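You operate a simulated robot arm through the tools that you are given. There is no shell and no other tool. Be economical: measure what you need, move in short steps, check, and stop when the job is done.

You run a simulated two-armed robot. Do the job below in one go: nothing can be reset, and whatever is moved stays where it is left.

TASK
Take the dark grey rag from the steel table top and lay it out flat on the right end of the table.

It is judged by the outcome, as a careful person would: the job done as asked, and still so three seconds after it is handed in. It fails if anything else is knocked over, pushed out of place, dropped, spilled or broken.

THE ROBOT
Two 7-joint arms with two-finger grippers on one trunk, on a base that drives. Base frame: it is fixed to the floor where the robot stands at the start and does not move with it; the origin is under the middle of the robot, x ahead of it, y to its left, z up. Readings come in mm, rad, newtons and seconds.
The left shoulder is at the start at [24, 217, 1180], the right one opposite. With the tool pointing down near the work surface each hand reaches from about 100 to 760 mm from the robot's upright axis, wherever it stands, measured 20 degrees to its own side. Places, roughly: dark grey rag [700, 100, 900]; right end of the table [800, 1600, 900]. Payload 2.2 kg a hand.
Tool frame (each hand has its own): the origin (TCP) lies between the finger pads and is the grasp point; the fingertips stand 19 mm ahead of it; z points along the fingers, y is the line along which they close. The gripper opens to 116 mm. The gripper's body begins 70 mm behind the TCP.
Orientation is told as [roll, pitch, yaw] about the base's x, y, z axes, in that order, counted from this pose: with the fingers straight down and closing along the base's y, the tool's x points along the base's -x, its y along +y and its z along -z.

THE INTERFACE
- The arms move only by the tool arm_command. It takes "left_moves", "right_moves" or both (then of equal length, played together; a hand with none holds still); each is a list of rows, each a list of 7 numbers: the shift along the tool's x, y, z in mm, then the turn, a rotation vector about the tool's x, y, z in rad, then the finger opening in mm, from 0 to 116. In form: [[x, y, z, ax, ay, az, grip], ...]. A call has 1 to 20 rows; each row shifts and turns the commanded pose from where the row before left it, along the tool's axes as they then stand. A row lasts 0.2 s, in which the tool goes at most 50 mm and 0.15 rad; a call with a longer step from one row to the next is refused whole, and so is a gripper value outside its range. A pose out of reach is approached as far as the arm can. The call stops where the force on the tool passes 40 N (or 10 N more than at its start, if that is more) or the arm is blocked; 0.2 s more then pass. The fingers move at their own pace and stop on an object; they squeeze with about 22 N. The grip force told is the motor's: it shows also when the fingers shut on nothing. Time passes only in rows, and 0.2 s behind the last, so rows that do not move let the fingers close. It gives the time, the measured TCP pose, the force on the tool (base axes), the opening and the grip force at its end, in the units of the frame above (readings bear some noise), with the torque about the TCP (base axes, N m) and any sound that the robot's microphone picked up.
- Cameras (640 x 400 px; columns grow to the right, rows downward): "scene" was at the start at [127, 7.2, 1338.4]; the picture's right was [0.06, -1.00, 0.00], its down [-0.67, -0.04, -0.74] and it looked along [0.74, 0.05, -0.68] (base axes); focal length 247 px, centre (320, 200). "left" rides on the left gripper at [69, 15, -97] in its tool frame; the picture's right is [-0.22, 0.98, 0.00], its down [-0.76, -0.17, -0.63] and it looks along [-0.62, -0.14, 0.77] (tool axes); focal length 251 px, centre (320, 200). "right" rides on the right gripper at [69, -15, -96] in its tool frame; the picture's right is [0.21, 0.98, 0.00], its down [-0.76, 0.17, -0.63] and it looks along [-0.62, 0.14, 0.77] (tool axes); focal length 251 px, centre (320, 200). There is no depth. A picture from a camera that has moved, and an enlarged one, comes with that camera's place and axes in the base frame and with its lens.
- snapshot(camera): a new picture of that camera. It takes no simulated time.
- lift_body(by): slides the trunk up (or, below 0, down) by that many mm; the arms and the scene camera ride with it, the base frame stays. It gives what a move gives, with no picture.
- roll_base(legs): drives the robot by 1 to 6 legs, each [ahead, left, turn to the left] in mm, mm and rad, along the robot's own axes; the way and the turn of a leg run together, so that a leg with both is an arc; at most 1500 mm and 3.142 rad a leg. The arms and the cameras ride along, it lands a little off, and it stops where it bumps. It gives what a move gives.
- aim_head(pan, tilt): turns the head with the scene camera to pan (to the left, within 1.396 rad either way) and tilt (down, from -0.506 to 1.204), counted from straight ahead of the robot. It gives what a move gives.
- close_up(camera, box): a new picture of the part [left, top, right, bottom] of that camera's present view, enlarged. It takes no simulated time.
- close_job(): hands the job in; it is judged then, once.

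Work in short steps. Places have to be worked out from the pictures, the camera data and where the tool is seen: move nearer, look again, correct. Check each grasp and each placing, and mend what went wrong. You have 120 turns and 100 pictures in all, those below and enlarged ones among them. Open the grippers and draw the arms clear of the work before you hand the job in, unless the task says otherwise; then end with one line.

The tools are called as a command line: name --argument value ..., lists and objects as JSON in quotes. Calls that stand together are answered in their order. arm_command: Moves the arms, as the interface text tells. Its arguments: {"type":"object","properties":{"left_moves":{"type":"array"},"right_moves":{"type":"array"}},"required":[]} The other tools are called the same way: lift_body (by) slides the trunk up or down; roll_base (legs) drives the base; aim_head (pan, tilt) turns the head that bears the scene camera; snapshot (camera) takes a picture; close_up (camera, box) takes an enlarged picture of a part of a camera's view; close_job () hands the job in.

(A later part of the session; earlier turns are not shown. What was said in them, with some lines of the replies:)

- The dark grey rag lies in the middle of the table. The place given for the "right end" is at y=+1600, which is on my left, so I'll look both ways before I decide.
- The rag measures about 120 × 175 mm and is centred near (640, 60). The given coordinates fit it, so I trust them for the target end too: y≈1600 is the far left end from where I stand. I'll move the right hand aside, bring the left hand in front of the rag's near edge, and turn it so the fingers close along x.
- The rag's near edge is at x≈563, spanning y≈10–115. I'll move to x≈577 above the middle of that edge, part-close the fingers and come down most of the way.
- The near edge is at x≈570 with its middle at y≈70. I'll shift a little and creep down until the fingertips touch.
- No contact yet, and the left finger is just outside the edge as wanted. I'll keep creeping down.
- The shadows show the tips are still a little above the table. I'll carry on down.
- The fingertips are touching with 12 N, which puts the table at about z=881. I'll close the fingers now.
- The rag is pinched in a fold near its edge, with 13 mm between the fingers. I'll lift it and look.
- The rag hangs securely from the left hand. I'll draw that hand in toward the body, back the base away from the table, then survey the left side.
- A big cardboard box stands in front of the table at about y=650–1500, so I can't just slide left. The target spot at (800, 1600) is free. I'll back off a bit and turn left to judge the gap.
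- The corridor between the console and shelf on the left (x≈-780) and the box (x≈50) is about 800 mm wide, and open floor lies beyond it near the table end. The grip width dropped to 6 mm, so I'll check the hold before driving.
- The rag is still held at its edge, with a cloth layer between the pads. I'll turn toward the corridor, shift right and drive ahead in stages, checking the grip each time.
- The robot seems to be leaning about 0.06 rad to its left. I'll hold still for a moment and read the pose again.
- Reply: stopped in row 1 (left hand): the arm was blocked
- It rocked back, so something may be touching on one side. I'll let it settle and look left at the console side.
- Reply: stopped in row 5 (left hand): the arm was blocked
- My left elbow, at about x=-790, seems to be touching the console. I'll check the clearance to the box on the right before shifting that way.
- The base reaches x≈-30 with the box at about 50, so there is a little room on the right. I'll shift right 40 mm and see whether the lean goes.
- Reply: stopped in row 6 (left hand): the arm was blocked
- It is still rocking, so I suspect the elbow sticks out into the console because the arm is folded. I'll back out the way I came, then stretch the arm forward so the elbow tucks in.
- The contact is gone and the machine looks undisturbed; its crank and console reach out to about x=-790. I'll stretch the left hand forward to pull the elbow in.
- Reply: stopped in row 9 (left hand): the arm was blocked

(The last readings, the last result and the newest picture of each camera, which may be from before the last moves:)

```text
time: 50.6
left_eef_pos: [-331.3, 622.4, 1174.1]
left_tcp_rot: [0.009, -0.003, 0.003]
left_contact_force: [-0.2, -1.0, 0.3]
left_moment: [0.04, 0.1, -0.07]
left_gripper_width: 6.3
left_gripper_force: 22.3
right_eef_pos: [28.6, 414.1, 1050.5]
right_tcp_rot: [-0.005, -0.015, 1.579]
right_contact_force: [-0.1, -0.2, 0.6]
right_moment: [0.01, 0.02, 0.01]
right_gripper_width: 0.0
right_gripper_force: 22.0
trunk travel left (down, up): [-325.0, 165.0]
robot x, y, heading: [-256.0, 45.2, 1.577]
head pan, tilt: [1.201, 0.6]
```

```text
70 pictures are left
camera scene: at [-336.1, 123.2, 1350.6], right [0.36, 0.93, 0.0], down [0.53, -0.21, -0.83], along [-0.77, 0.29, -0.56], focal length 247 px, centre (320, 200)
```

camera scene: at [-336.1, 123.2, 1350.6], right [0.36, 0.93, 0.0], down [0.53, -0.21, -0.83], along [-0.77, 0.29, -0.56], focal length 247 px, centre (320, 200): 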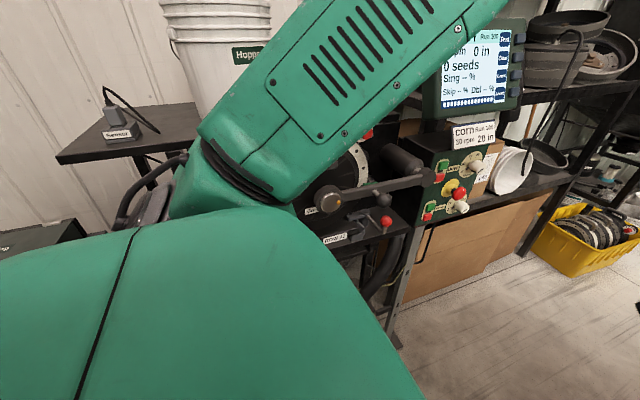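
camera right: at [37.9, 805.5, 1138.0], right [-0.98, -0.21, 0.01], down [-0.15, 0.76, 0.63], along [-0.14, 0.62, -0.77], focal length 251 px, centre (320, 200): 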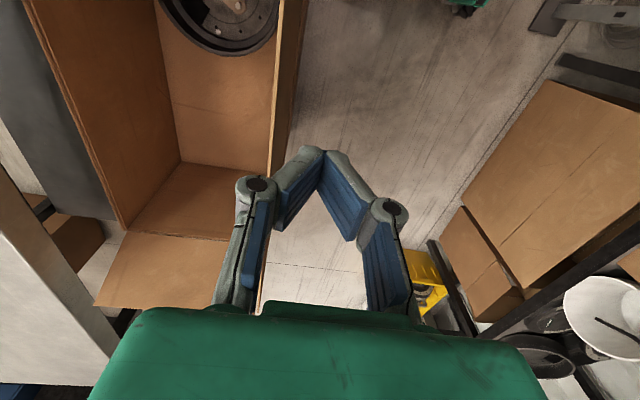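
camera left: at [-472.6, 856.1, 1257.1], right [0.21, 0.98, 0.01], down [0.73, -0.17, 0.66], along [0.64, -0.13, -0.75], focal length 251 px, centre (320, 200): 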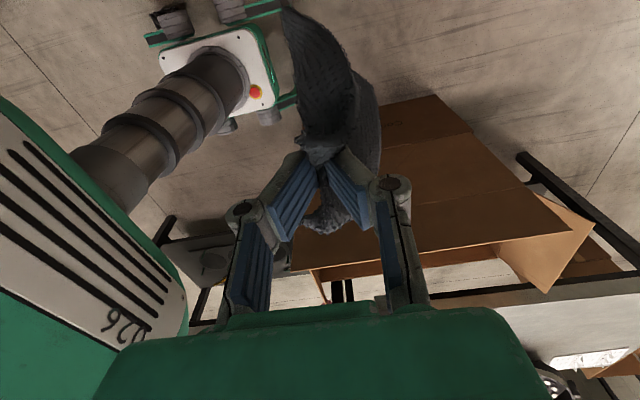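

snapshot --camera "left"

snapshot --camera "right"

arm_command --left_moves '[[0, 0, 0, 0, 0, 0, 0], [0, 0, 0, 0, 0, 0, 0], [0, 0, 0, 0, 0, 0, 0], [0, 0, 0, 0, 0, 0, 0]]'

```text
69 pictures are left
camera left: at [-400.8, 636.5, 1269.3], right [0.21, 0.98, 0.01], down [0.76, -0.17, 0.63], along [0.62, -0.12, -0.77], focal length 251 px, centre (320, 200)
```

left: 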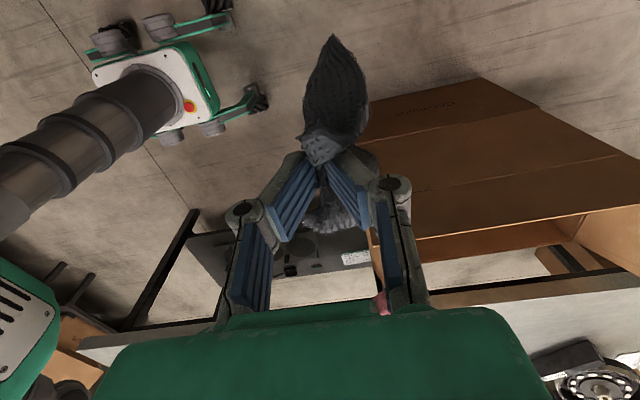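

```text
68 pictures are left
camera right: at [43.1, 343.8, 1145.9], right [-0.97, -0.22, -0.01], down [-0.18, 0.74, 0.64], along [-0.14, 0.63, -0.76], focal length 251 px, centre (320, 200)
```

right: 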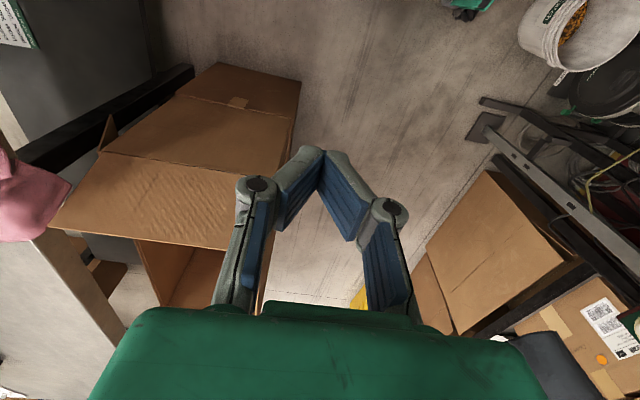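

```text
time: 51.8
left_eef_pos: [-337.6, 618.0, 1174.6]
left_tcp_rot: [0.018, -0.011, 0.004]
left_contact_force: [0.0, -0.1, -0.1]
left_moment: [0.02, -0.03, -0.07]
left_gripper_width: 6.4
left_gripper_force: 22.1
right_eef_pos: [22.8, 411.3, 1055.3]
right_tcp_rot: [-0.011, -0.021, 1.578]
right_contact_force: [-0.6, -0.2, 0.1]
right_moment: [-0.02, 0.0, 0.01]
right_gripper_width: 0.0
right_gripper_force: 22.1
trunk travel left (down, up): [-325.0, 165.0]
robot x, y, heading: [-254.8, 47.1, 1.572]
head pan, tilt: [1.201, 0.6]
stopped in row 4 (left hand): the arm was blocked; the commanded pose is now the measured one
```

The base stands on clear floor and the sway is small. With the arm stretched, the elbow edge is at about x=-710, clear of the console at -790. I'll drive on through the corridor.

roll_base --legs '[[850, 0, 0]]'

aim_head --pan 0 --tilt 0.6

snapshot --camera "scene"

```text
time: 56.4
left_eef_pos: [-371.2, 1481.1, 1173.1]
left_tcp_rot: [0.016, -0.03, 0.007]
left_contact_force: [-1.0, -0.5, 0.0]
left_moment: [0.03, -0.12, -0.03]
left_gripper_width: 6.4
left_gripper_force: 22.4
right_eef_pos: [-7.2, 1274.0, 1059.9]
right_tcp_rot: [-0.032, -0.022, 1.583]
right_contact_force: [-0.4, 0.5, -0.4]
right_moment: [-0.03, -0.04, -0.03]
right_gripper_width: 0.0
right_gripper_force: 21.9
trunk travel left (down, up): [-325.0, 165.0]
robot x, y, heading: [-265.7, 910.2, 1.577]
head pan, tilt: [1.201, 0.6]
```

```text
time: 57.8
left_eef_pos: [-336.3, 1479.0, 1176.9]
left_tcp_rot: [0.02, -0.003, 0.007]
left_contact_force: [0.9, -0.8, -0.8]
left_moment: [0.04, 0.14, -0.05]
left_gripper_width: 6.7
left_gripper_force: 22.1
right_eef_pos: [22.1, 1272.2, 1054.2]
right_tcp_rot: [-0.008, -0.023, 1.581]
right_contact_force: [0.8, 0.0, -0.2]
right_moment: [0.01, 0.07, 0.01]
right_gripper_width: 0.0
right_gripper_force: 22.0
trunk travel left (down, up): [-325.0, 165.0]
robot x, y, heading: [-259.2, 909.1, 1.576]
head pan, tilt: [0.0, 0.6]
```

```text
67 pictures are left
camera scene: at [-242.7, 1042.2, 1350.1], right [1.0, 0.01, -0.01], down [-0.01, -0.57, -0.82], along [-0.01, 0.82, -0.57], focal length 247 px, centre (320, 200)
```

scene: 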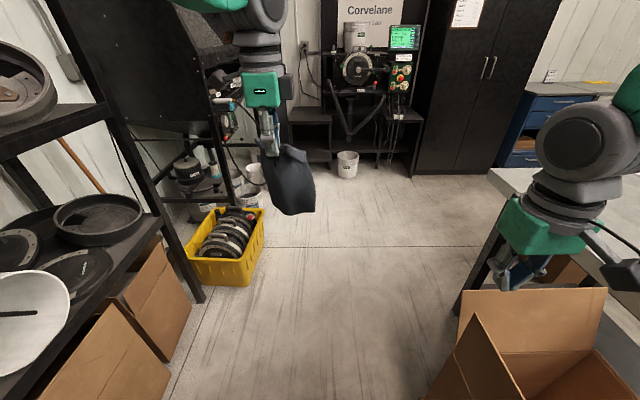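

The way ahead is clear. The box ends at about y=1380 and the table end is at about y=1885. I'll drive on to y≈1740 and turn right to face the table.

roll_base --legs '[[800, 0, 0], [0, 0, -1.576]]'

aim_head --pan 0 --tilt 0.6

snapshot --camera "scene"

snapshot --camera "left"

```text
time: 65.9
left_eef_pos: [305.9, 1783.1, 1176.7]
left_tcp_rot: [0.019, -0.017, -1.582]
left_contact_force: [0.2, -0.3, 0.6]
left_moment: [-0.02, 0.02, 0.06]
left_gripper_width: 6.1
left_gripper_force: 21.9
right_eef_pos: [91.0, 1424.2, 1056.5]
right_tcp_rot: [-0.018, -0.024, -0.008]
right_contact_force: [0.2, -0.1, 0.2]
right_moment: [-0.02, 0.0, -0.03]
right_gripper_width: 0.0
right_gripper_force: 22.2
trunk travel left (down, up): [-325.0, 165.0]
robot x, y, heading: [-262.6, 1703.2, -0.016]
head pan, tilt: [0.0, 0.6]
```

```text
time: 66.5
left_eef_pos: [301.5, 1770.0, 1177.7]
left_tcp_rot: [0.02, -0.014, -1.583]
left_contact_force: [-0.2, -1.2, -0.6]
left_moment: [0.09, 0.02, 0.06]
left_gripper_width: 6.4
left_gripper_force: 21.7
right_eef_pos: [87.1, 1414.5, 1056.8]
right_tcp_rot: [-0.014, -0.026, -0.01]
right_contact_force: [-0.2, -0.9, 1.4]
right_moment: [0.03, -0.03, -0.03]
right_gripper_width: 0.0
right_gripper_force: 22.2
trunk travel left (down, up): [-325.0, 165.0]
robot x, y, heading: [-267.3, 1697.1, -0.016]
head pan, tilt: [0.0, 0.6]
```

```text
66 pictures are left
camera scene: at [-133.4, 1681.6, 1350.0], right [-0.01, -1.0, -0.01], down [-0.57, 0.02, -0.82], along [0.82, -0.01, -0.57], focal length 247 px, centre (320, 200)
```

scene: 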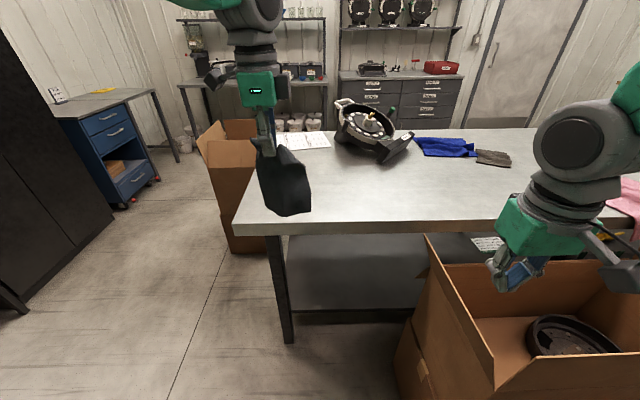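

```text
65 pictures are left
camera left: at [316.6, 1841.4, 1273.6], right [0.97, -0.23, 0.02], down [-0.19, -0.75, 0.64], along [-0.13, -0.63, -0.77], focal length 251 px, centre (320, 200)
```

left: 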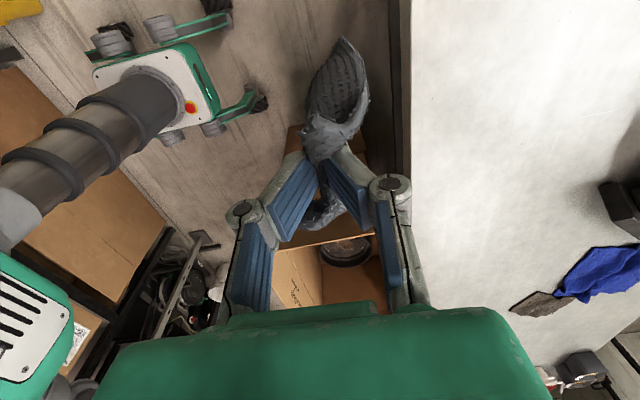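

I'm now facing the table end. Free area: x≈430–1000, y≈1500–1930, with the blue rag, the device and a paper all clear of it. I'll drive up to the table with a slight shift left, away from the box.

roll_base --legs '[[0, 40, 0.016], [310, 0, 0]]'

aim_head --pan 0 --tilt 0.75

snapshot --camera "scene"

```text
time: 69.1
left_eef_pos: [609.1, 1862.4, 1173.7]
left_tcp_rot: [0.016, -0.042, -1.566]
left_contact_force: [0.3, 0.8, -0.7]
left_moment: [-0.07, -0.01, 0.07]
left_gripper_width: 6.4
left_gripper_force: 22.1
right_eef_pos: [399.7, 1498.8, 1062.5]
right_tcp_rot: [-0.044, -0.023, 0.009]
right_contact_force: [0.7, 0.4, -0.5]
right_moment: [-0.05, 0.03, 0.01]
right_gripper_width: 0.0
right_gripper_force: 22.3
trunk travel left (down, up): [-325.0, 165.0]
robot x, y, heading: [36.6, 1745.2, 0.002]
head pan, tilt: [0.0, 0.6]
```

```text
time: 69.8
left_eef_pos: [607.0, 1887.1, 1174.2]
left_tcp_rot: [0.018, -0.05, -1.561]
left_contact_force: [0.4, 4.0, 0.6]
left_moment: [-0.28, 0.04, 0.06]
left_gripper_width: 6.3
left_gripper_force: 22.3
right_eef_pos: [398.6, 1517.8, 1066.3]
right_tcp_rot: [-0.054, -0.024, 0.013]
right_contact_force: [1.8, -0.1, 0.4]
right_moment: [-0.06, 0.06, 0.03]
right_gripper_width: 0.0
right_gripper_force: 21.8
trunk travel left (down, up): [-325.0, 165.0]
robot x, y, heading: [41.9, 1757.4, 0.0]
head pan, tilt: [0.0, 0.75]
```

```text
64 pictures are left
camera scene: at [169.1, 1807.5, 1336.3], right [0.0, -1.0, 0.04], down [-0.69, -0.03, -0.73], along [0.73, -0.02, -0.68], focal length 247 px, centre (320, 200)
```

scene: 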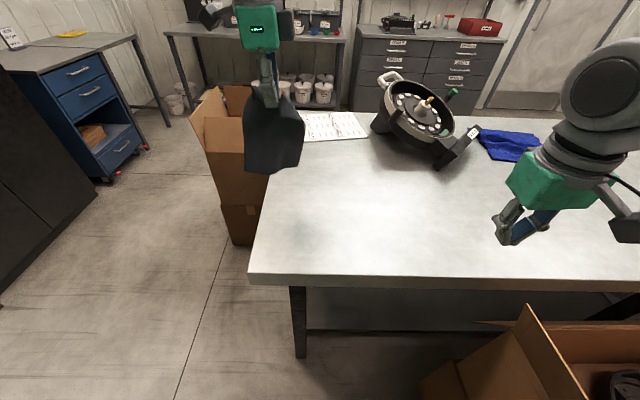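

The robot is still swaying slowly but the rag is held. I'll bring the left hand to about (785, 1670), let things settle, and look.

arm_command --left_moves '[[-30, 30, 0, 0, 0, 0, 0], [-30, 30, 0, 0, 0, 0, 0], [-30, 30, 0, 0, 0, 0, 0], [-30, 30, 0, 0, 0, 0, 0], [-30, 30, 0, 0, 0, 0, 0], [-20, 20, 0, 0, 0, 0, 0], [0, 0, 0, 0, 0, 0, 0]]'

arm_command --left_moves '[[0, 0, 0, 0, 0, 0, 0], [0, 0, 0, 0, 0, 0, 0], [0, 0, 0, 0, 0, 0, 0]]'

snapshot --camera "scene"

snapshot --camera "left"

```text
time: 71.4
left_eef_pos: [683.7, 1742.1, 1181.4]
left_tcp_rot: [0.019, -0.013, -1.564]
left_contact_force: [-0.9, -0.8, 0.7]
left_moment: [0.05, 0.01, 0.01]
left_gripper_width: 6.6
left_gripper_force: 22.0
left hand out of reach, approached as far as the arm can: row 3, 4, 5, 6
right_eef_pos: [393.5, 1470.1, 1056.8]
right_tcp_rot: [-0.015, -0.026, 0.007]
right_contact_force: [0.0, -1.0, 0.5]
right_moment: [0.02, -0.04, 0.01]
right_gripper_width: 0.1
right_gripper_force: 21.6
trunk travel left (down, up): [-325.0, 165.0]
robot x, y, heading: [39.8, 1749.4, -0.004]
head pan, tilt: [0.0, 0.75]
```

```text
time: 72.4
left_eef_pos: [684.4, 1790.9, 1185.6]
left_tcp_rot: [0.023, -0.053, -1.559]
left_contact_force: [0.0, 2.0, -1.3]
left_moment: [-0.19, -0.06, 0.05]
left_gripper_width: 6.6
left_gripper_force: 22.0
right_eef_pos: [388.7, 1512.1, 1069.4]
right_tcp_rot: [-0.06, -0.031, 0.015]
right_contact_force: [0.3, 0.2, -0.3]
right_moment: [-0.1, 0.03, 0.02]
right_gripper_width: 0.2
right_gripper_force: 22.0
trunk travel left (down, up): [-325.0, 165.0]
robot x, y, heading: [37.4, 1748.0, 0.004]
head pan, tilt: [0.0, 0.75]
stopped in row 3 (left hand): the arm was blocked; the commanded pose is now the measured one
```

```text
63 pictures are left
camera scene: at [164.2, 1767.5, 1337.3], right [0.0, -1.0, 0.01], down [-0.68, -0.01, -0.73], along [0.73, -0.01, -0.68], focal length 247 px, centre (320, 200)
```

scene: 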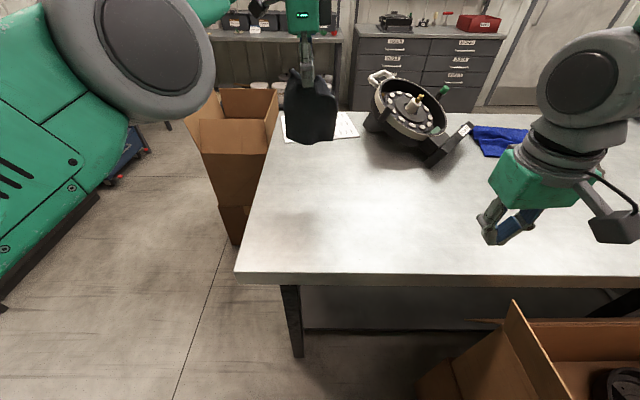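

```text
62 pictures are left
camera left: at [697.0, 1865.8, 1278.7], right [0.98, -0.2, 0.03], down [-0.17, -0.72, 0.67], along [-0.11, -0.66, -0.74], focal length 251 px, centre (320, 200)
```

left: 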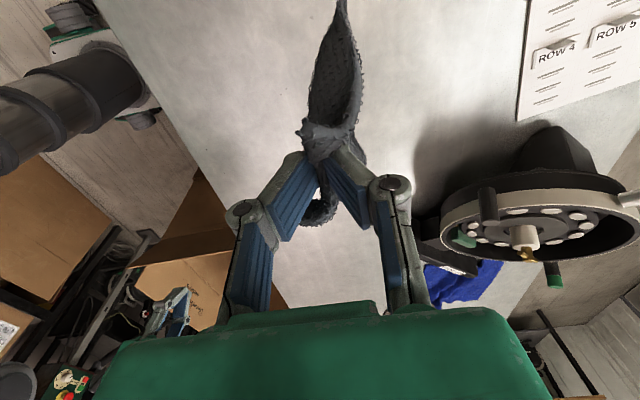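

The reach is limited at this height. I'll lower the trunk by 100 mm, which also steadies the robot, after raising the right hand to keep it clear.

arm_command --right_moves '[[0, 0, -40, 0, 0, 0, 0], [0, 0, -40, 0, 0, 0, 0], [0, 0, -40, 0, 0, 0, 0], [0, 0, 0, 0, 0, 0, 0]]'

lift_body --by -90

aim_head --pan 0 --tilt 0.8

aim_head --pan 0.05 --tilt 0.8

snapshot --camera "scene"

```text
time: 73.6
left_eef_pos: [672.8, 1763.1, 1183.5]
left_tcp_rot: [0.026, -0.021, -1.56]
left_contact_force: [-1.0, -1.5, -0.3]
left_moment: [0.05, -0.1, 0.04]
left_gripper_width: 6.2
left_gripper_force: 21.4
right_eef_pos: [382.6, 1489.5, 1183.1]
right_tcp_rot: [-0.026, -0.031, 0.009]
right_contact_force: [0.1, -0.6, -0.1]
right_moment: [0.05, 0.04, 0.0]
right_gripper_width: 0.3
right_gripper_force: 21.7
trunk travel left (down, up): [-325.0, 165.0]
robot x, y, heading: [39.2, 1751.3, 0.008]
head pan, tilt: [0.0, 0.75]
stopped in row 4 (right hand): the arm was blocked; the commanded pose is now the measured one
```

```text
time: 74.8
left_eef_pos: [687.4, 1758.9, 1098.3]
left_tcp_rot: [0.02, -0.023, -1.558]
left_contact_force: [0.5, 0.7, 0.0]
left_moment: [0.02, 0.04, 0.02]
left_gripper_width: 6.5
left_gripper_force: 21.4
right_eef_pos: [384.8, 1490.0, 1092.4]
right_tcp_rot: [-0.028, -0.03, 0.008]
right_contact_force: [0.1, 0.5, 0.0]
right_moment: [-0.01, -0.03, -0.01]
right_gripper_width: 0.3
right_gripper_force: 22.5
trunk travel left (down, up): [-235.0, 255.0]
robot x, y, heading: [36.4, 1749.4, -0.008]
head pan, tilt: [0.0, 0.75]
```

```text
time: 75.4
left_eef_pos: [676.7, 1724.2, 1095.0]
left_tcp_rot: [0.024, 0.003, -1.564]
left_contact_force: [0.7, -1.5, 0.6]
left_moment: [0.15, 0.01, 0.02]
left_gripper_width: 6.6
left_gripper_force: 22.3
right_eef_pos: [382.7, 1454.9, 1085.2]
right_tcp_rot: [0.0, -0.031, 0.003]
right_contact_force: [-0.4, -0.2, 0.0]
right_moment: [0.07, -0.02, -0.01]
right_gripper_width: 0.1
right_gripper_force: 22.1
trunk travel left (down, up): [-235.0, 255.0]
robot x, y, heading: [40.5, 1743.7, 0.0]
head pan, tilt: [0.0, 0.799]
```

```text
time: 76.1
left_eef_pos: [673.7, 1772.6, 1094.8]
left_tcp_rot: [0.026, -0.029, -1.559]
left_contact_force: [0.2, -0.2, -0.5]
left_moment: [0.01, -0.06, 0.02]
left_gripper_width: 6.6
left_gripper_force: 21.2
right_eef_pos: [383.3, 1497.6, 1093.1]
right_tcp_rot: [-0.036, -0.032, 0.01]
right_contact_force: [0.8, -0.1, 0.5]
right_moment: [0.02, 0.01, 0.04]
right_gripper_width: 0.1
right_gripper_force: 21.9
trunk travel left (down, up): [-235.0, 255.0]
robot x, y, heading: [37.1, 1750.8, 0.002]
head pan, tilt: [0.051, 0.799]
```

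```text
61 pictures are left
camera scene: at [162.5, 1777.1, 1243.2], right [0.06, -1.0, 0.02], down [-0.72, -0.05, -0.69], along [0.69, 0.03, -0.72], focal length 247 px, centre (320, 200)
```

scene: 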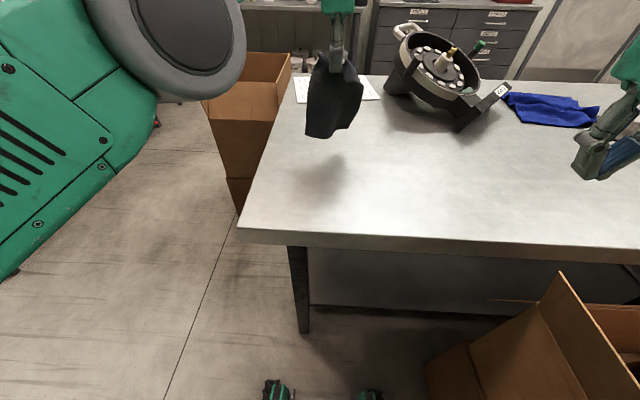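

The remaining sway is about ±0.02 rad. I'll drive 80 mm closer for reach, then shift the hand to y≈1690.

roll_base --legs '[[80, 0, 0]]'

arm_command --left_moves '[[-25, 10, 0, 0, 0, 0, 0], [-25, 10, 0, 0, 0, 0, 0], [-20, 10, 0, 0, 0, 0, 0], [0, 0, 0, 0, 0, 0, 0]]'

aim_head --pan 0.05 --tilt 0.75

snapshot --camera "scene"

snapshot --camera "left"

```text
time: 77.1
left_eef_pos: [761.1, 1725.3, 1093.9]
left_tcp_rot: [0.019, 0.002, -1.564]
left_contact_force: [0.0, -2.1, 0.1]
left_moment: [0.15, 0.03, -0.01]
left_gripper_width: 6.9
left_gripper_force: 21.9
right_eef_pos: [465.0, 1455.0, 1083.6]
right_tcp_rot: [-0.001, -0.027, 0.005]
right_contact_force: [0.9, -1.5, 0.2]
right_moment: [0.13, 0.01, 0.01]
right_gripper_width: 0.0
right_gripper_force: 22.3
trunk travel left (down, up): [-235.0, 255.0]
robot x, y, heading: [117.6, 1743.6, 0.001]
head pan, tilt: [0.051, 0.799]
```

```text
time: 78.1
left_eef_pos: [748.8, 1715.4, 1097.9]
left_tcp_rot: [0.021, -0.021, -1.562]
left_contact_force: [1.0, 0.1, 0.2]
left_moment: [0.02, 0.01, 0.02]
left_gripper_width: 6.3
left_gripper_force: 21.8
left hand out of reach, approached as far as the arm can: row 1, 2, 3
right_eef_pos: [461.6, 1480.3, 1092.3]
right_tcp_rot: [-0.027, -0.031, 0.006]
right_contact_force: [0.2, -0.7, -0.4]
right_moment: [0.0, -0.03, -0.03]
right_gripper_width: 0.0
right_gripper_force: 21.6
trunk travel left (down, up): [-235.0, 255.0]
robot x, y, heading: [122.2, 1745.0, -0.0]
head pan, tilt: [0.051, 0.799]
```

```text
time: 78.8
left_eef_pos: [742.8, 1697.2, 1093.9]
left_tcp_rot: [0.025, -0.006, -1.568]
left_contact_force: [0.5, -0.6, -0.4]
left_moment: [0.11, 0.04, 0.03]
left_gripper_width: 6.7
left_gripper_force: 22.0
right_eef_pos: [462.3, 1460.3, 1088.6]
right_tcp_rot: [-0.009, -0.031, 0.003]
right_contact_force: [-0.1, -0.4, -0.5]
right_moment: [0.01, 0.0, 0.0]
right_gripper_width: 0.2
right_gripper_force: 22.0
trunk travel left (down, up): [-235.0, 255.0]
robot x, y, heading: [119.1, 1742.1, 0.003]
head pan, tilt: [0.051, 0.75]
```

```text
60 pictures are left
camera scene: at [245.7, 1722.0, 1247.2], right [0.05, -1.0, -0.02], down [-0.68, -0.02, -0.73], along [0.73, 0.05, -0.68], focal length 247 px, centre (320, 200)
```

scene: 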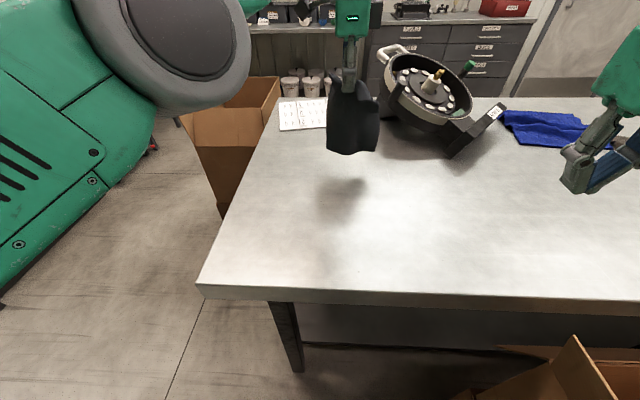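

```text
59 pictures are left
camera left: at [756.0, 1766.6, 1190.6], right [0.98, -0.21, 0.02], down [-0.18, -0.75, 0.63], along [-0.12, -0.62, -0.77], focal length 251 px, centre (320, 200)
```

left: 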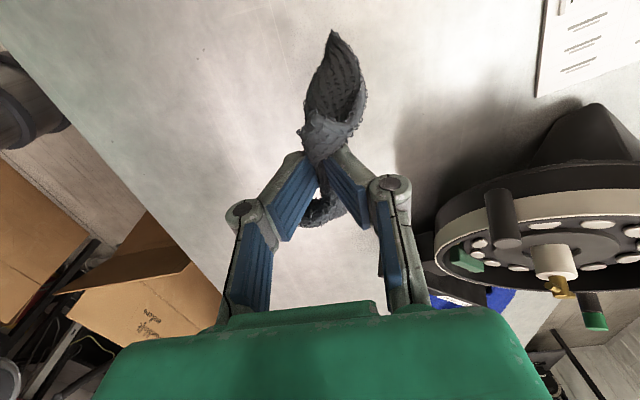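

The device's rim is about 150 mm from the hand, so that side is fine. I'll drive 60 mm further in, staying clear of the table legs, and lower the rag until its bottom just touches.

roll_base --legs '[[60, 0, 0]]'

arm_command --left_moves '[[0, 0, 10, 0, 0, 0, 0], [0, 0, 10, 0, 0, 0, 0], [0, 0, 10, 0, 0, 0, 0], [0, 0, 0, 0, 0, 0, 0], [0, 0, 0, 0, 0, 0, 0]]'

snapshot --camera "scene"

snapshot --camera "left"

snapshot --camera "right"

```text
time: 79.7
left_eef_pos: [806.2, 1700.8, 1094.5]
left_tcp_rot: [0.021, -0.012, -1.566]
left_contact_force: [0.1, -0.2, -1.2]
left_moment: [0.09, 0.0, -0.01]
left_gripper_width: 6.6
left_gripper_force: 22.3
right_eef_pos: [521.6, 1465.5, 1089.4]
right_tcp_rot: [-0.014, -0.029, 0.004]
right_contact_force: [1.2, 0.4, -0.6]
right_moment: [0.04, 0.02, 0.0]
right_gripper_width: 0.0
right_gripper_force: 22.0
trunk travel left (down, up): [-235.0, 255.0]
robot x, y, heading: [175.7, 1738.5, -0.003]
head pan, tilt: [0.051, 0.75]
```

```text
time: 80.9
left_eef_pos: [806.1, 1743.4, 1067.0]
left_tcp_rot: [0.025, -0.048, -1.568]
left_contact_force: [0.1, 1.3, 0.3]
left_moment: [-0.1, -0.05, 0.01]
left_gripper_width: 6.7
left_gripper_force: 21.8
right_eef_pos: [518.7, 1509.7, 1098.6]
right_tcp_rot: [-0.052, -0.033, 0.005]
right_contact_force: [0.7, 0.5, -0.4]
right_moment: [-0.08, -0.05, 0.01]
right_gripper_width: 0.0
right_gripper_force: 21.1
trunk travel left (down, up): [-235.0, 255.0]
robot x, y, heading: [178.1, 1748.5, 0.005]
head pan, tilt: [0.051, 0.75]
```

```text
58 pictures are left
camera scene: at [305.2, 1769.4, 1247.1], right [0.05, -1.0, 0.02], down [-0.68, -0.05, -0.73], along [0.73, 0.03, -0.69], focal length 247 px, centre (320, 200)
```

scene: 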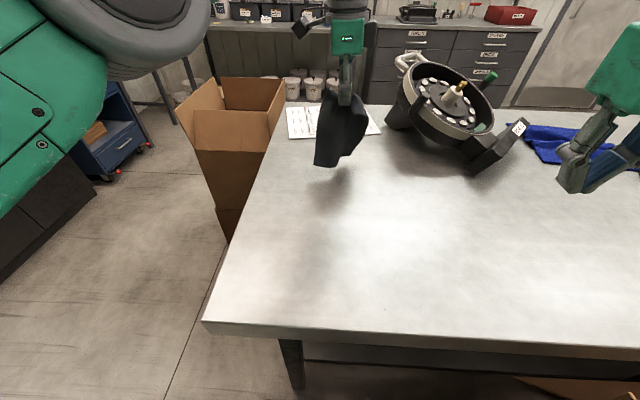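

```text
57 pictures are left
camera left: at [817.8, 1818.8, 1161.7], right [0.98, -0.21, 0.03], down [-0.18, -0.73, 0.66], along [-0.11, -0.66, -0.75], focal length 251 px, centre (320, 200)
```

left: 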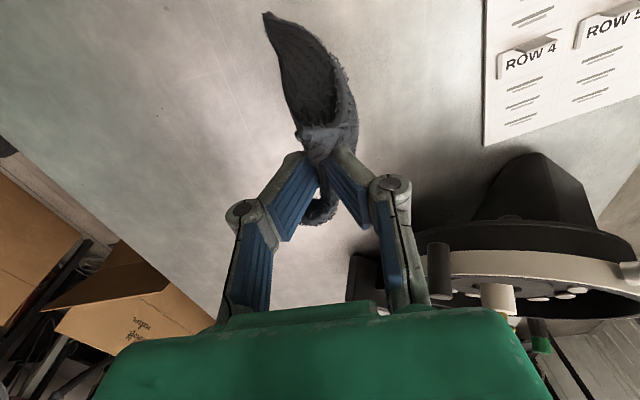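

```text
56 pictures are left
camera right: at [447.7, 1498.4, 1193.5], right [-0.22, 0.97, -0.06], down [0.73, 0.2, 0.65], along [0.64, 0.1, -0.76], focal length 251 px, centre (320, 200)
```

right: 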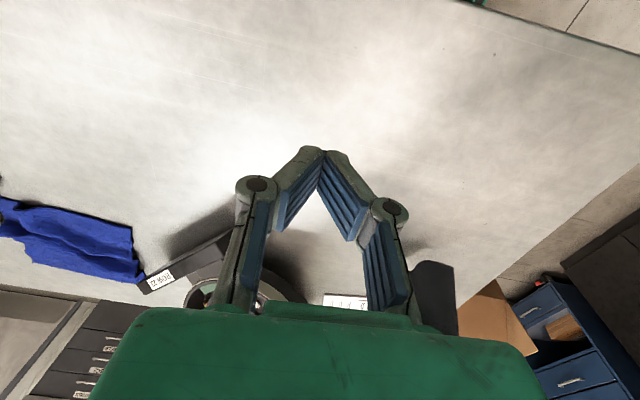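

The rag's bottom is just above the table, and the coming motion leads away from the device. I'll lay it by moving down and back toward me at 45°.

arm_command --left_moves '[[0, 0, 10, 0, 0, 0, 0], [0, -6, 12, 0, 0, 0, 0], [0, -12, 12, 0, 0, 0, 0], [0, -12, 12, 0, 0, 0, 0], [0, -12, 12, 0, 0, 0, 0], [0, -12, 12, 0, 0, 0, 0], [0, -12, 12, 0, 0, 0, 0]]'

snapshot --camera "scene"

snapshot --camera "left"

```text
time: 82.5
left_eef_pos: [738.6, 1739.9, 985.2]
left_tcp_rot: [0.025, -0.047, -1.564]
left_contact_force: [0.3, 0.5, 0.5]
left_moment: [-0.09, -0.01, 0.02]
left_gripper_width: 6.4
left_gripper_force: 22.1
right_eef_pos: [519.2, 1509.9, 1100.0]
right_tcp_rot: [-0.051, -0.034, 0.006]
right_contact_force: [-0.7, 0.0, 0.9]
right_moment: [-0.08, 0.0, -0.02]
right_gripper_width: 0.0
right_gripper_force: 22.0
trunk travel left (down, up): [-235.0, 255.0]
robot x, y, heading: [179.1, 1744.3, -0.0]
head pan, tilt: [0.051, 0.75]
```

```text
55 pictures are left
camera scene: at [304.2, 1763.1, 1247.4], right [0.05, -1.0, 0.01], down [-0.68, -0.04, -0.73], along [0.73, 0.03, -0.68], focal length 247 px, centre (320, 200)
```

scene: 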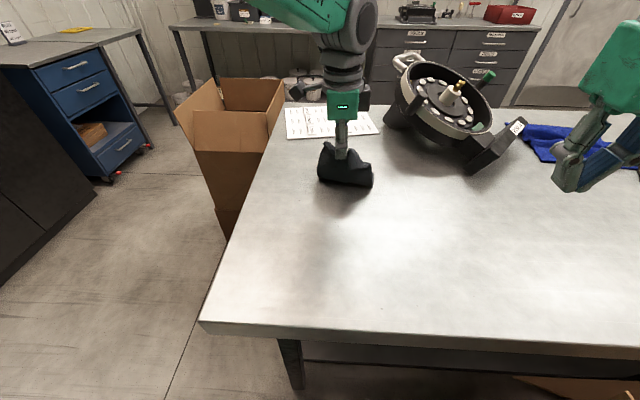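

```text
54 pictures are left
camera left: at [752.2, 1814.7, 1078.9], right [0.98, -0.21, 0.03], down [-0.18, -0.73, 0.66], along [-0.11, -0.65, -0.75], focal length 251 px, centre (320, 200)
```

left: 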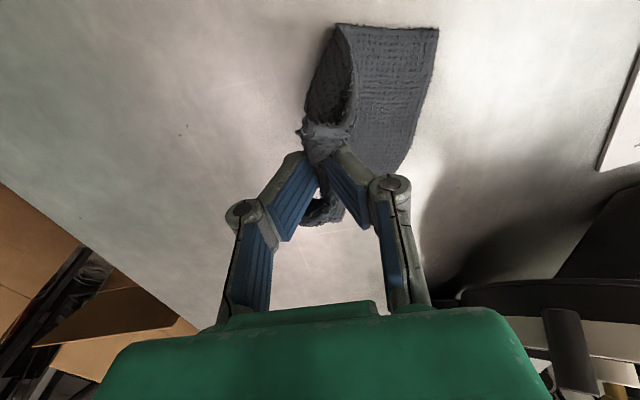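

That works well: the far part lies flat toward +x. I'll carry on with the same motion.

arm_command --left_moves '[[0, -12, 12, 0, 0, 0, 0], [0, -12, 12, 0, 0, 0, 0], [0, -12, 12, 0, 0, 0, 0], [0, -13, 11, 0, 0, 0, 0], [0, -13, 10, 0, 0, 0, 0], [0, -12, 8, 0, 0, 0, 0]]'

snapshot --camera "left"

close_up --camera "scene" --box '[260, 100, 440, 260]'

```text
time: 83.9
left_eef_pos: [667.7, 1705.2, 918.0]
left_tcp_rot: [0.026, -0.024, -1.569]
left_contact_force: [0.0, -0.9, 0.2]
left_moment: [0.05, -0.06, 0.01]
left_gripper_width: 6.5
left_gripper_force: 22.3
right_eef_pos: [517.1, 1474.6, 1092.8]
right_tcp_rot: [-0.023, -0.031, 0.002]
right_contact_force: [-0.4, -0.1, -0.1]
right_moment: [0.01, -0.01, -0.02]
right_gripper_width: 0.0
right_gripper_force: 21.6
trunk travel left (down, up): [-235.0, 255.0]
robot x, y, heading: [174.7, 1738.1, 0.001]
head pan, tilt: [0.051, 0.75]
```

```text
53 pictures are left
camera left: at [680.2, 1776.7, 1012.2], right [0.98, -0.21, 0.03], down [-0.18, -0.74, 0.64], along [-0.11, -0.64, -0.76], focal length 251 px, centre (320, 200)
```

left: 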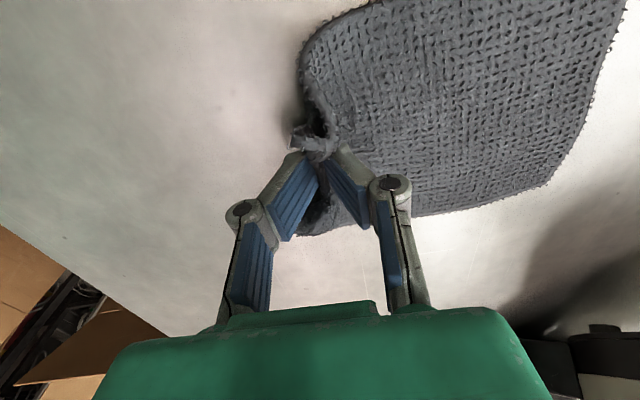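

```text
2.50 times, centred on (350, 180) of scene
camera zoom: at [304.0, 1721.8, 1247.3], right [0.05, -1.0, -0.02], down [-0.68, -0.02, -0.73], along [0.73, 0.05, -0.68], focal length 618 px, centre (245, 250)
```

zoom: 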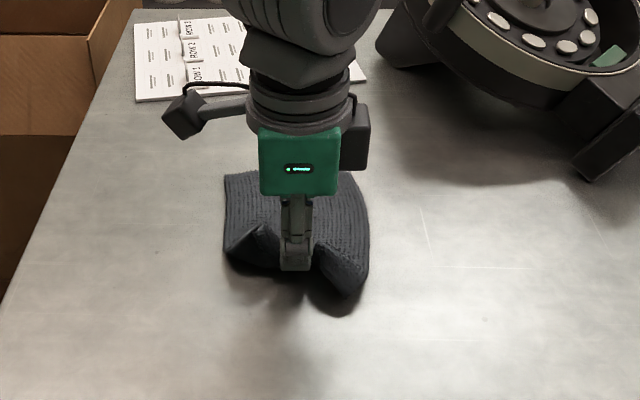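

Nearly there. I'll lower to the table while pulling back gently so the edge is taut.

arm_command --left_moves '[[0, -8, 6, 0, 0, 0, 0], [0, -8, 5, 0, 0, 0, 0], [0, -8, 3, 0, 0, 0, 0], [0, -6, 1, 0, 0, 0, 0], [0, 0, 0, 0, 0, 0, 0]]'

snapshot --camera "left"

close_up --camera "scene" --box '[260, 100, 440, 260]'

```text
time: 85.1
left_eef_pos: [637.0, 1730.1, 902.3]
left_tcp_rot: [0.024, -0.045, -1.565]
left_contact_force: [-0.2, 2.5, 13.3]
left_moment: [0.06, -0.05, 0.04]
left_gripper_width: 6.6
left_gripper_force: 21.9
right_eef_pos: [518.8, 1503.2, 1098.1]
right_tcp_rot: [-0.048, -0.031, 0.005]
right_contact_force: [0.0, -0.8, 0.6]
right_moment: [0.0, 0.01, 0.0]
right_gripper_width: 0.0
right_gripper_force: 21.9
trunk travel left (down, up): [-235.0, 255.0]
robot x, y, heading: [178.0, 1742.8, 0.004]
head pan, tilt: [0.051, 0.75]
```

```text
51 pictures are left
camera left: at [650.3, 1803.8, 996.5], right [0.98, -0.21, 0.03], down [-0.18, -0.73, 0.66], along [-0.11, -0.65, -0.75], focal length 251 px, centre (320, 200)
```

left: 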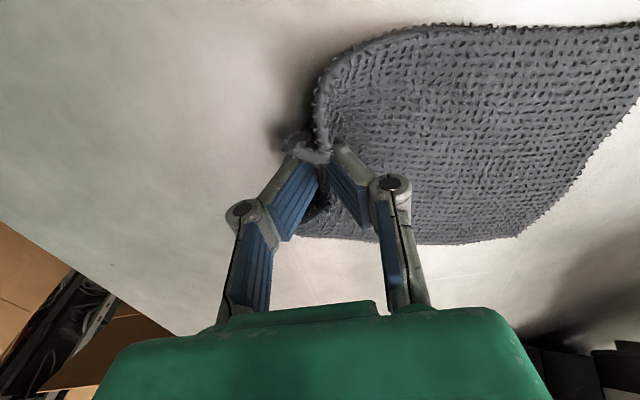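

```text
2.50 times, centred on (350, 180) of scene
camera zoom: at [302.6, 1761.3, 1247.6], right [0.05, -1.0, 0.01], down [-0.68, -0.04, -0.73], along [0.73, 0.03, -0.68], focal length 618 px, centre (245, 250)
```

zoom: 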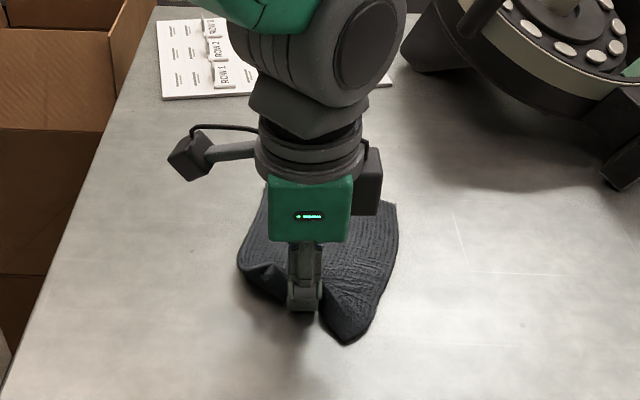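

Touching with 13 N. I'll release with the fingers opening wide, and then lift.

arm_command --left_moves '[[0, 0, -2, 0, 0, 0, 15], [0, 0, -2, 0, 0, 0, 40], [0, 0, -5, 0, 0, 0, 60], [0, 0, -20, 0, 0, 0, 60], [0, 0, -30, 0, 0, 0, 60], [0, 0, -40, 0, 0, 0, 60], [0, 0, -40, 0, 0, 0, 60], [0, 0, 0, 0, 0, 0, 60]]'

snapshot --camera "left"

close_up --camera "scene" --box '[260, 100, 440, 260]'

```text
time: 86.9
left_eef_pos: [634.0, 1727.5, 1039.9]
left_tcp_rot: [0.025, -0.037, -1.569]
left_contact_force: [0.4, 0.2, -0.5]
left_moment: [0.0, 0.02, -0.02]
left_gripper_width: 59.9
left_gripper_force: 0.0
right_eef_pos: [519.1, 1494.5, 1095.9]
right_tcp_rot: [-0.041, -0.033, 0.004]
right_contact_force: [-0.2, -0.6, 0.7]
right_moment: [-0.02, 0.0, -0.01]
right_gripper_width: 0.2
right_gripper_force: 21.9
trunk travel left (down, up): [-235.0, 255.0]
robot x, y, heading: [176.2, 1741.7, 0.002]
head pan, tilt: [0.051, 0.75]
```

```text
49 pictures are left
camera left: at [647.1, 1801.8, 1134.7], right [0.98, -0.21, 0.03], down [-0.18, -0.73, 0.66], along [-0.11, -0.65, -0.75], focal length 251 px, centre (320, 200)
```

left: 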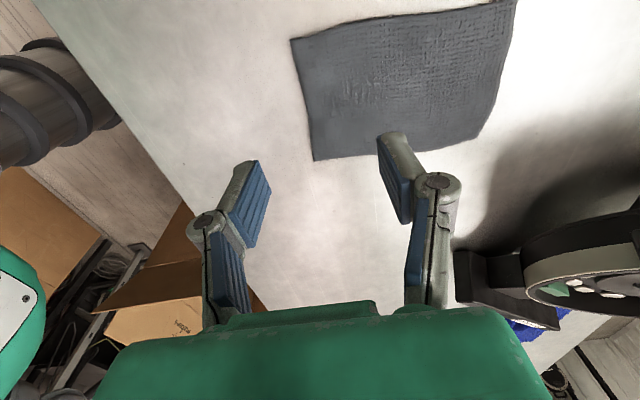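

```text
2.50 times, centred on (350, 180) of scene
camera zoom: at [304.3, 1753.8, 1247.3], right [0.05, -1.0, 0.01], down [-0.68, -0.04, -0.73], along [0.73, 0.03, -0.68], focal length 618 px, centre (245, 250)
```

zoom: 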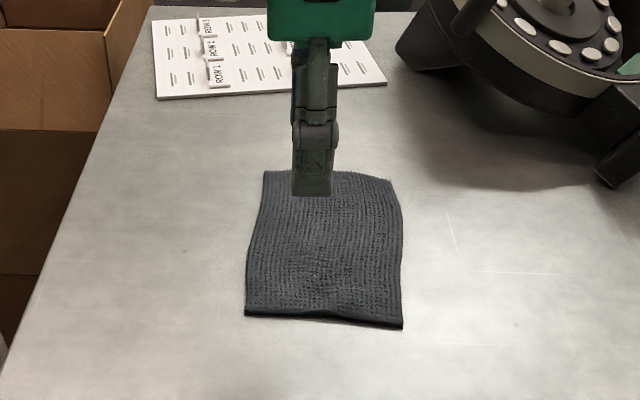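

The rag is lying flat. I'll raise the hand, open both grippers and back away from the table.

arm_command --left_moves '[[0, 0, -40, 0, 0, 0, 116], [0, 0, -40, 0, 0, 0, 116], [0, -40, 0, 0, 0, 0, 116], [0, -40, 0, 0, 0, 0, 116], [0, -40, 0, 0, 0, 0, 116]]' --right_moves '[[0, 0, 0, 0, 0, 0, 60], [0, 0, 0, 0, 0, 0, 116], [0, 0, 0, 0, 0, 0, 116], [0, 0, 0, 0, 0, 0, 116], [0, 0, 0, 0, 0, 0, 116]]'

roll_base --legs '[[-200, 0, 0]]'

snapshot --camera "scene"

```text
time: 88.1
left_eef_pos: [518.4, 1716.6, 1119.1]
left_tcp_rot: [0.021, -0.037, -1.549]
left_contact_force: [-0.8, 0.5, -0.2]
left_moment: [0.05, -0.04, 0.0]
left_gripper_width: 115.9
left_gripper_force: 0.0
right_eef_pos: [518.6, 1479.6, 1094.5]
right_tcp_rot: [-0.027, -0.033, 0.001]
right_contact_force: [0.5, -0.5, -0.5]
right_moment: [0.04, 0.03, -0.03]
right_gripper_width: 116.2
right_gripper_force: 0.1
trunk travel left (down, up): [-235.0, 255.0]
robot x, y, heading: [181.9, 1738.6, 0.001]
head pan, tilt: [0.051, 0.75]
```

```text
time: 89.7
left_eef_pos: [320.5, 1718.8, 1120.5]
left_tcp_rot: [0.021, -0.04, -1.546]
left_contact_force: [0.6, -0.5, 0.0]
left_moment: [0.02, -0.03, 0.0]
left_gripper_width: 116.1
left_gripper_force: 0.0
right_eef_pos: [320.2, 1479.2, 1095.3]
right_tcp_rot: [-0.027, -0.034, 0.002]
right_contact_force: [-0.1, -1.0, 0.4]
right_moment: [0.03, -0.02, -0.01]
right_gripper_width: 115.9
right_gripper_force: 0.1
trunk travel left (down, up): [-235.0, 255.0]
robot x, y, heading: [-22.6, 1737.6, 0.001]
head pan, tilt: [0.051, 0.75]
```

```text
47 pictures are left
camera scene: at [105.1, 1739.5, 1249.0], right [0.1, -1.0, -0.01], down [-0.67, -0.06, -0.74], along [0.74, 0.08, -0.67], focal length 247 px, centre (320, 200)
```

scene: 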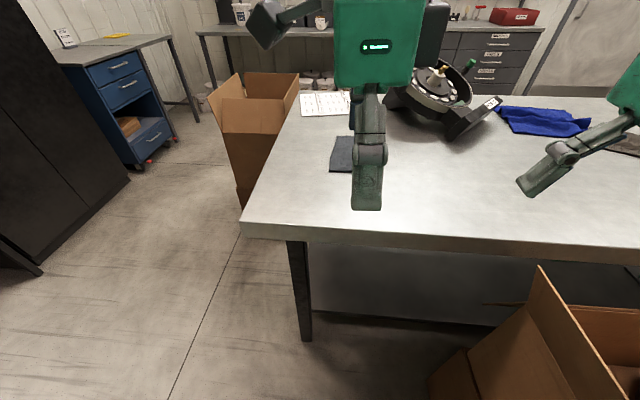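

The rag lies flat on the table end, both arms are clear with the grippers open, and nothing near it has moved. I'm handing the job in.

close_job

```text
The job is handed in.
```

The dark grey rag is laid out flat, centred near (720, 1720), on the end of the table you marked at y≈1600. I followed your coordinates, although that end was on the robot's left from where it started. On the way there, the robot rocked beside the console in the corridor, possibly because the left elbow touched it; I backed out, and nothing looked moved.
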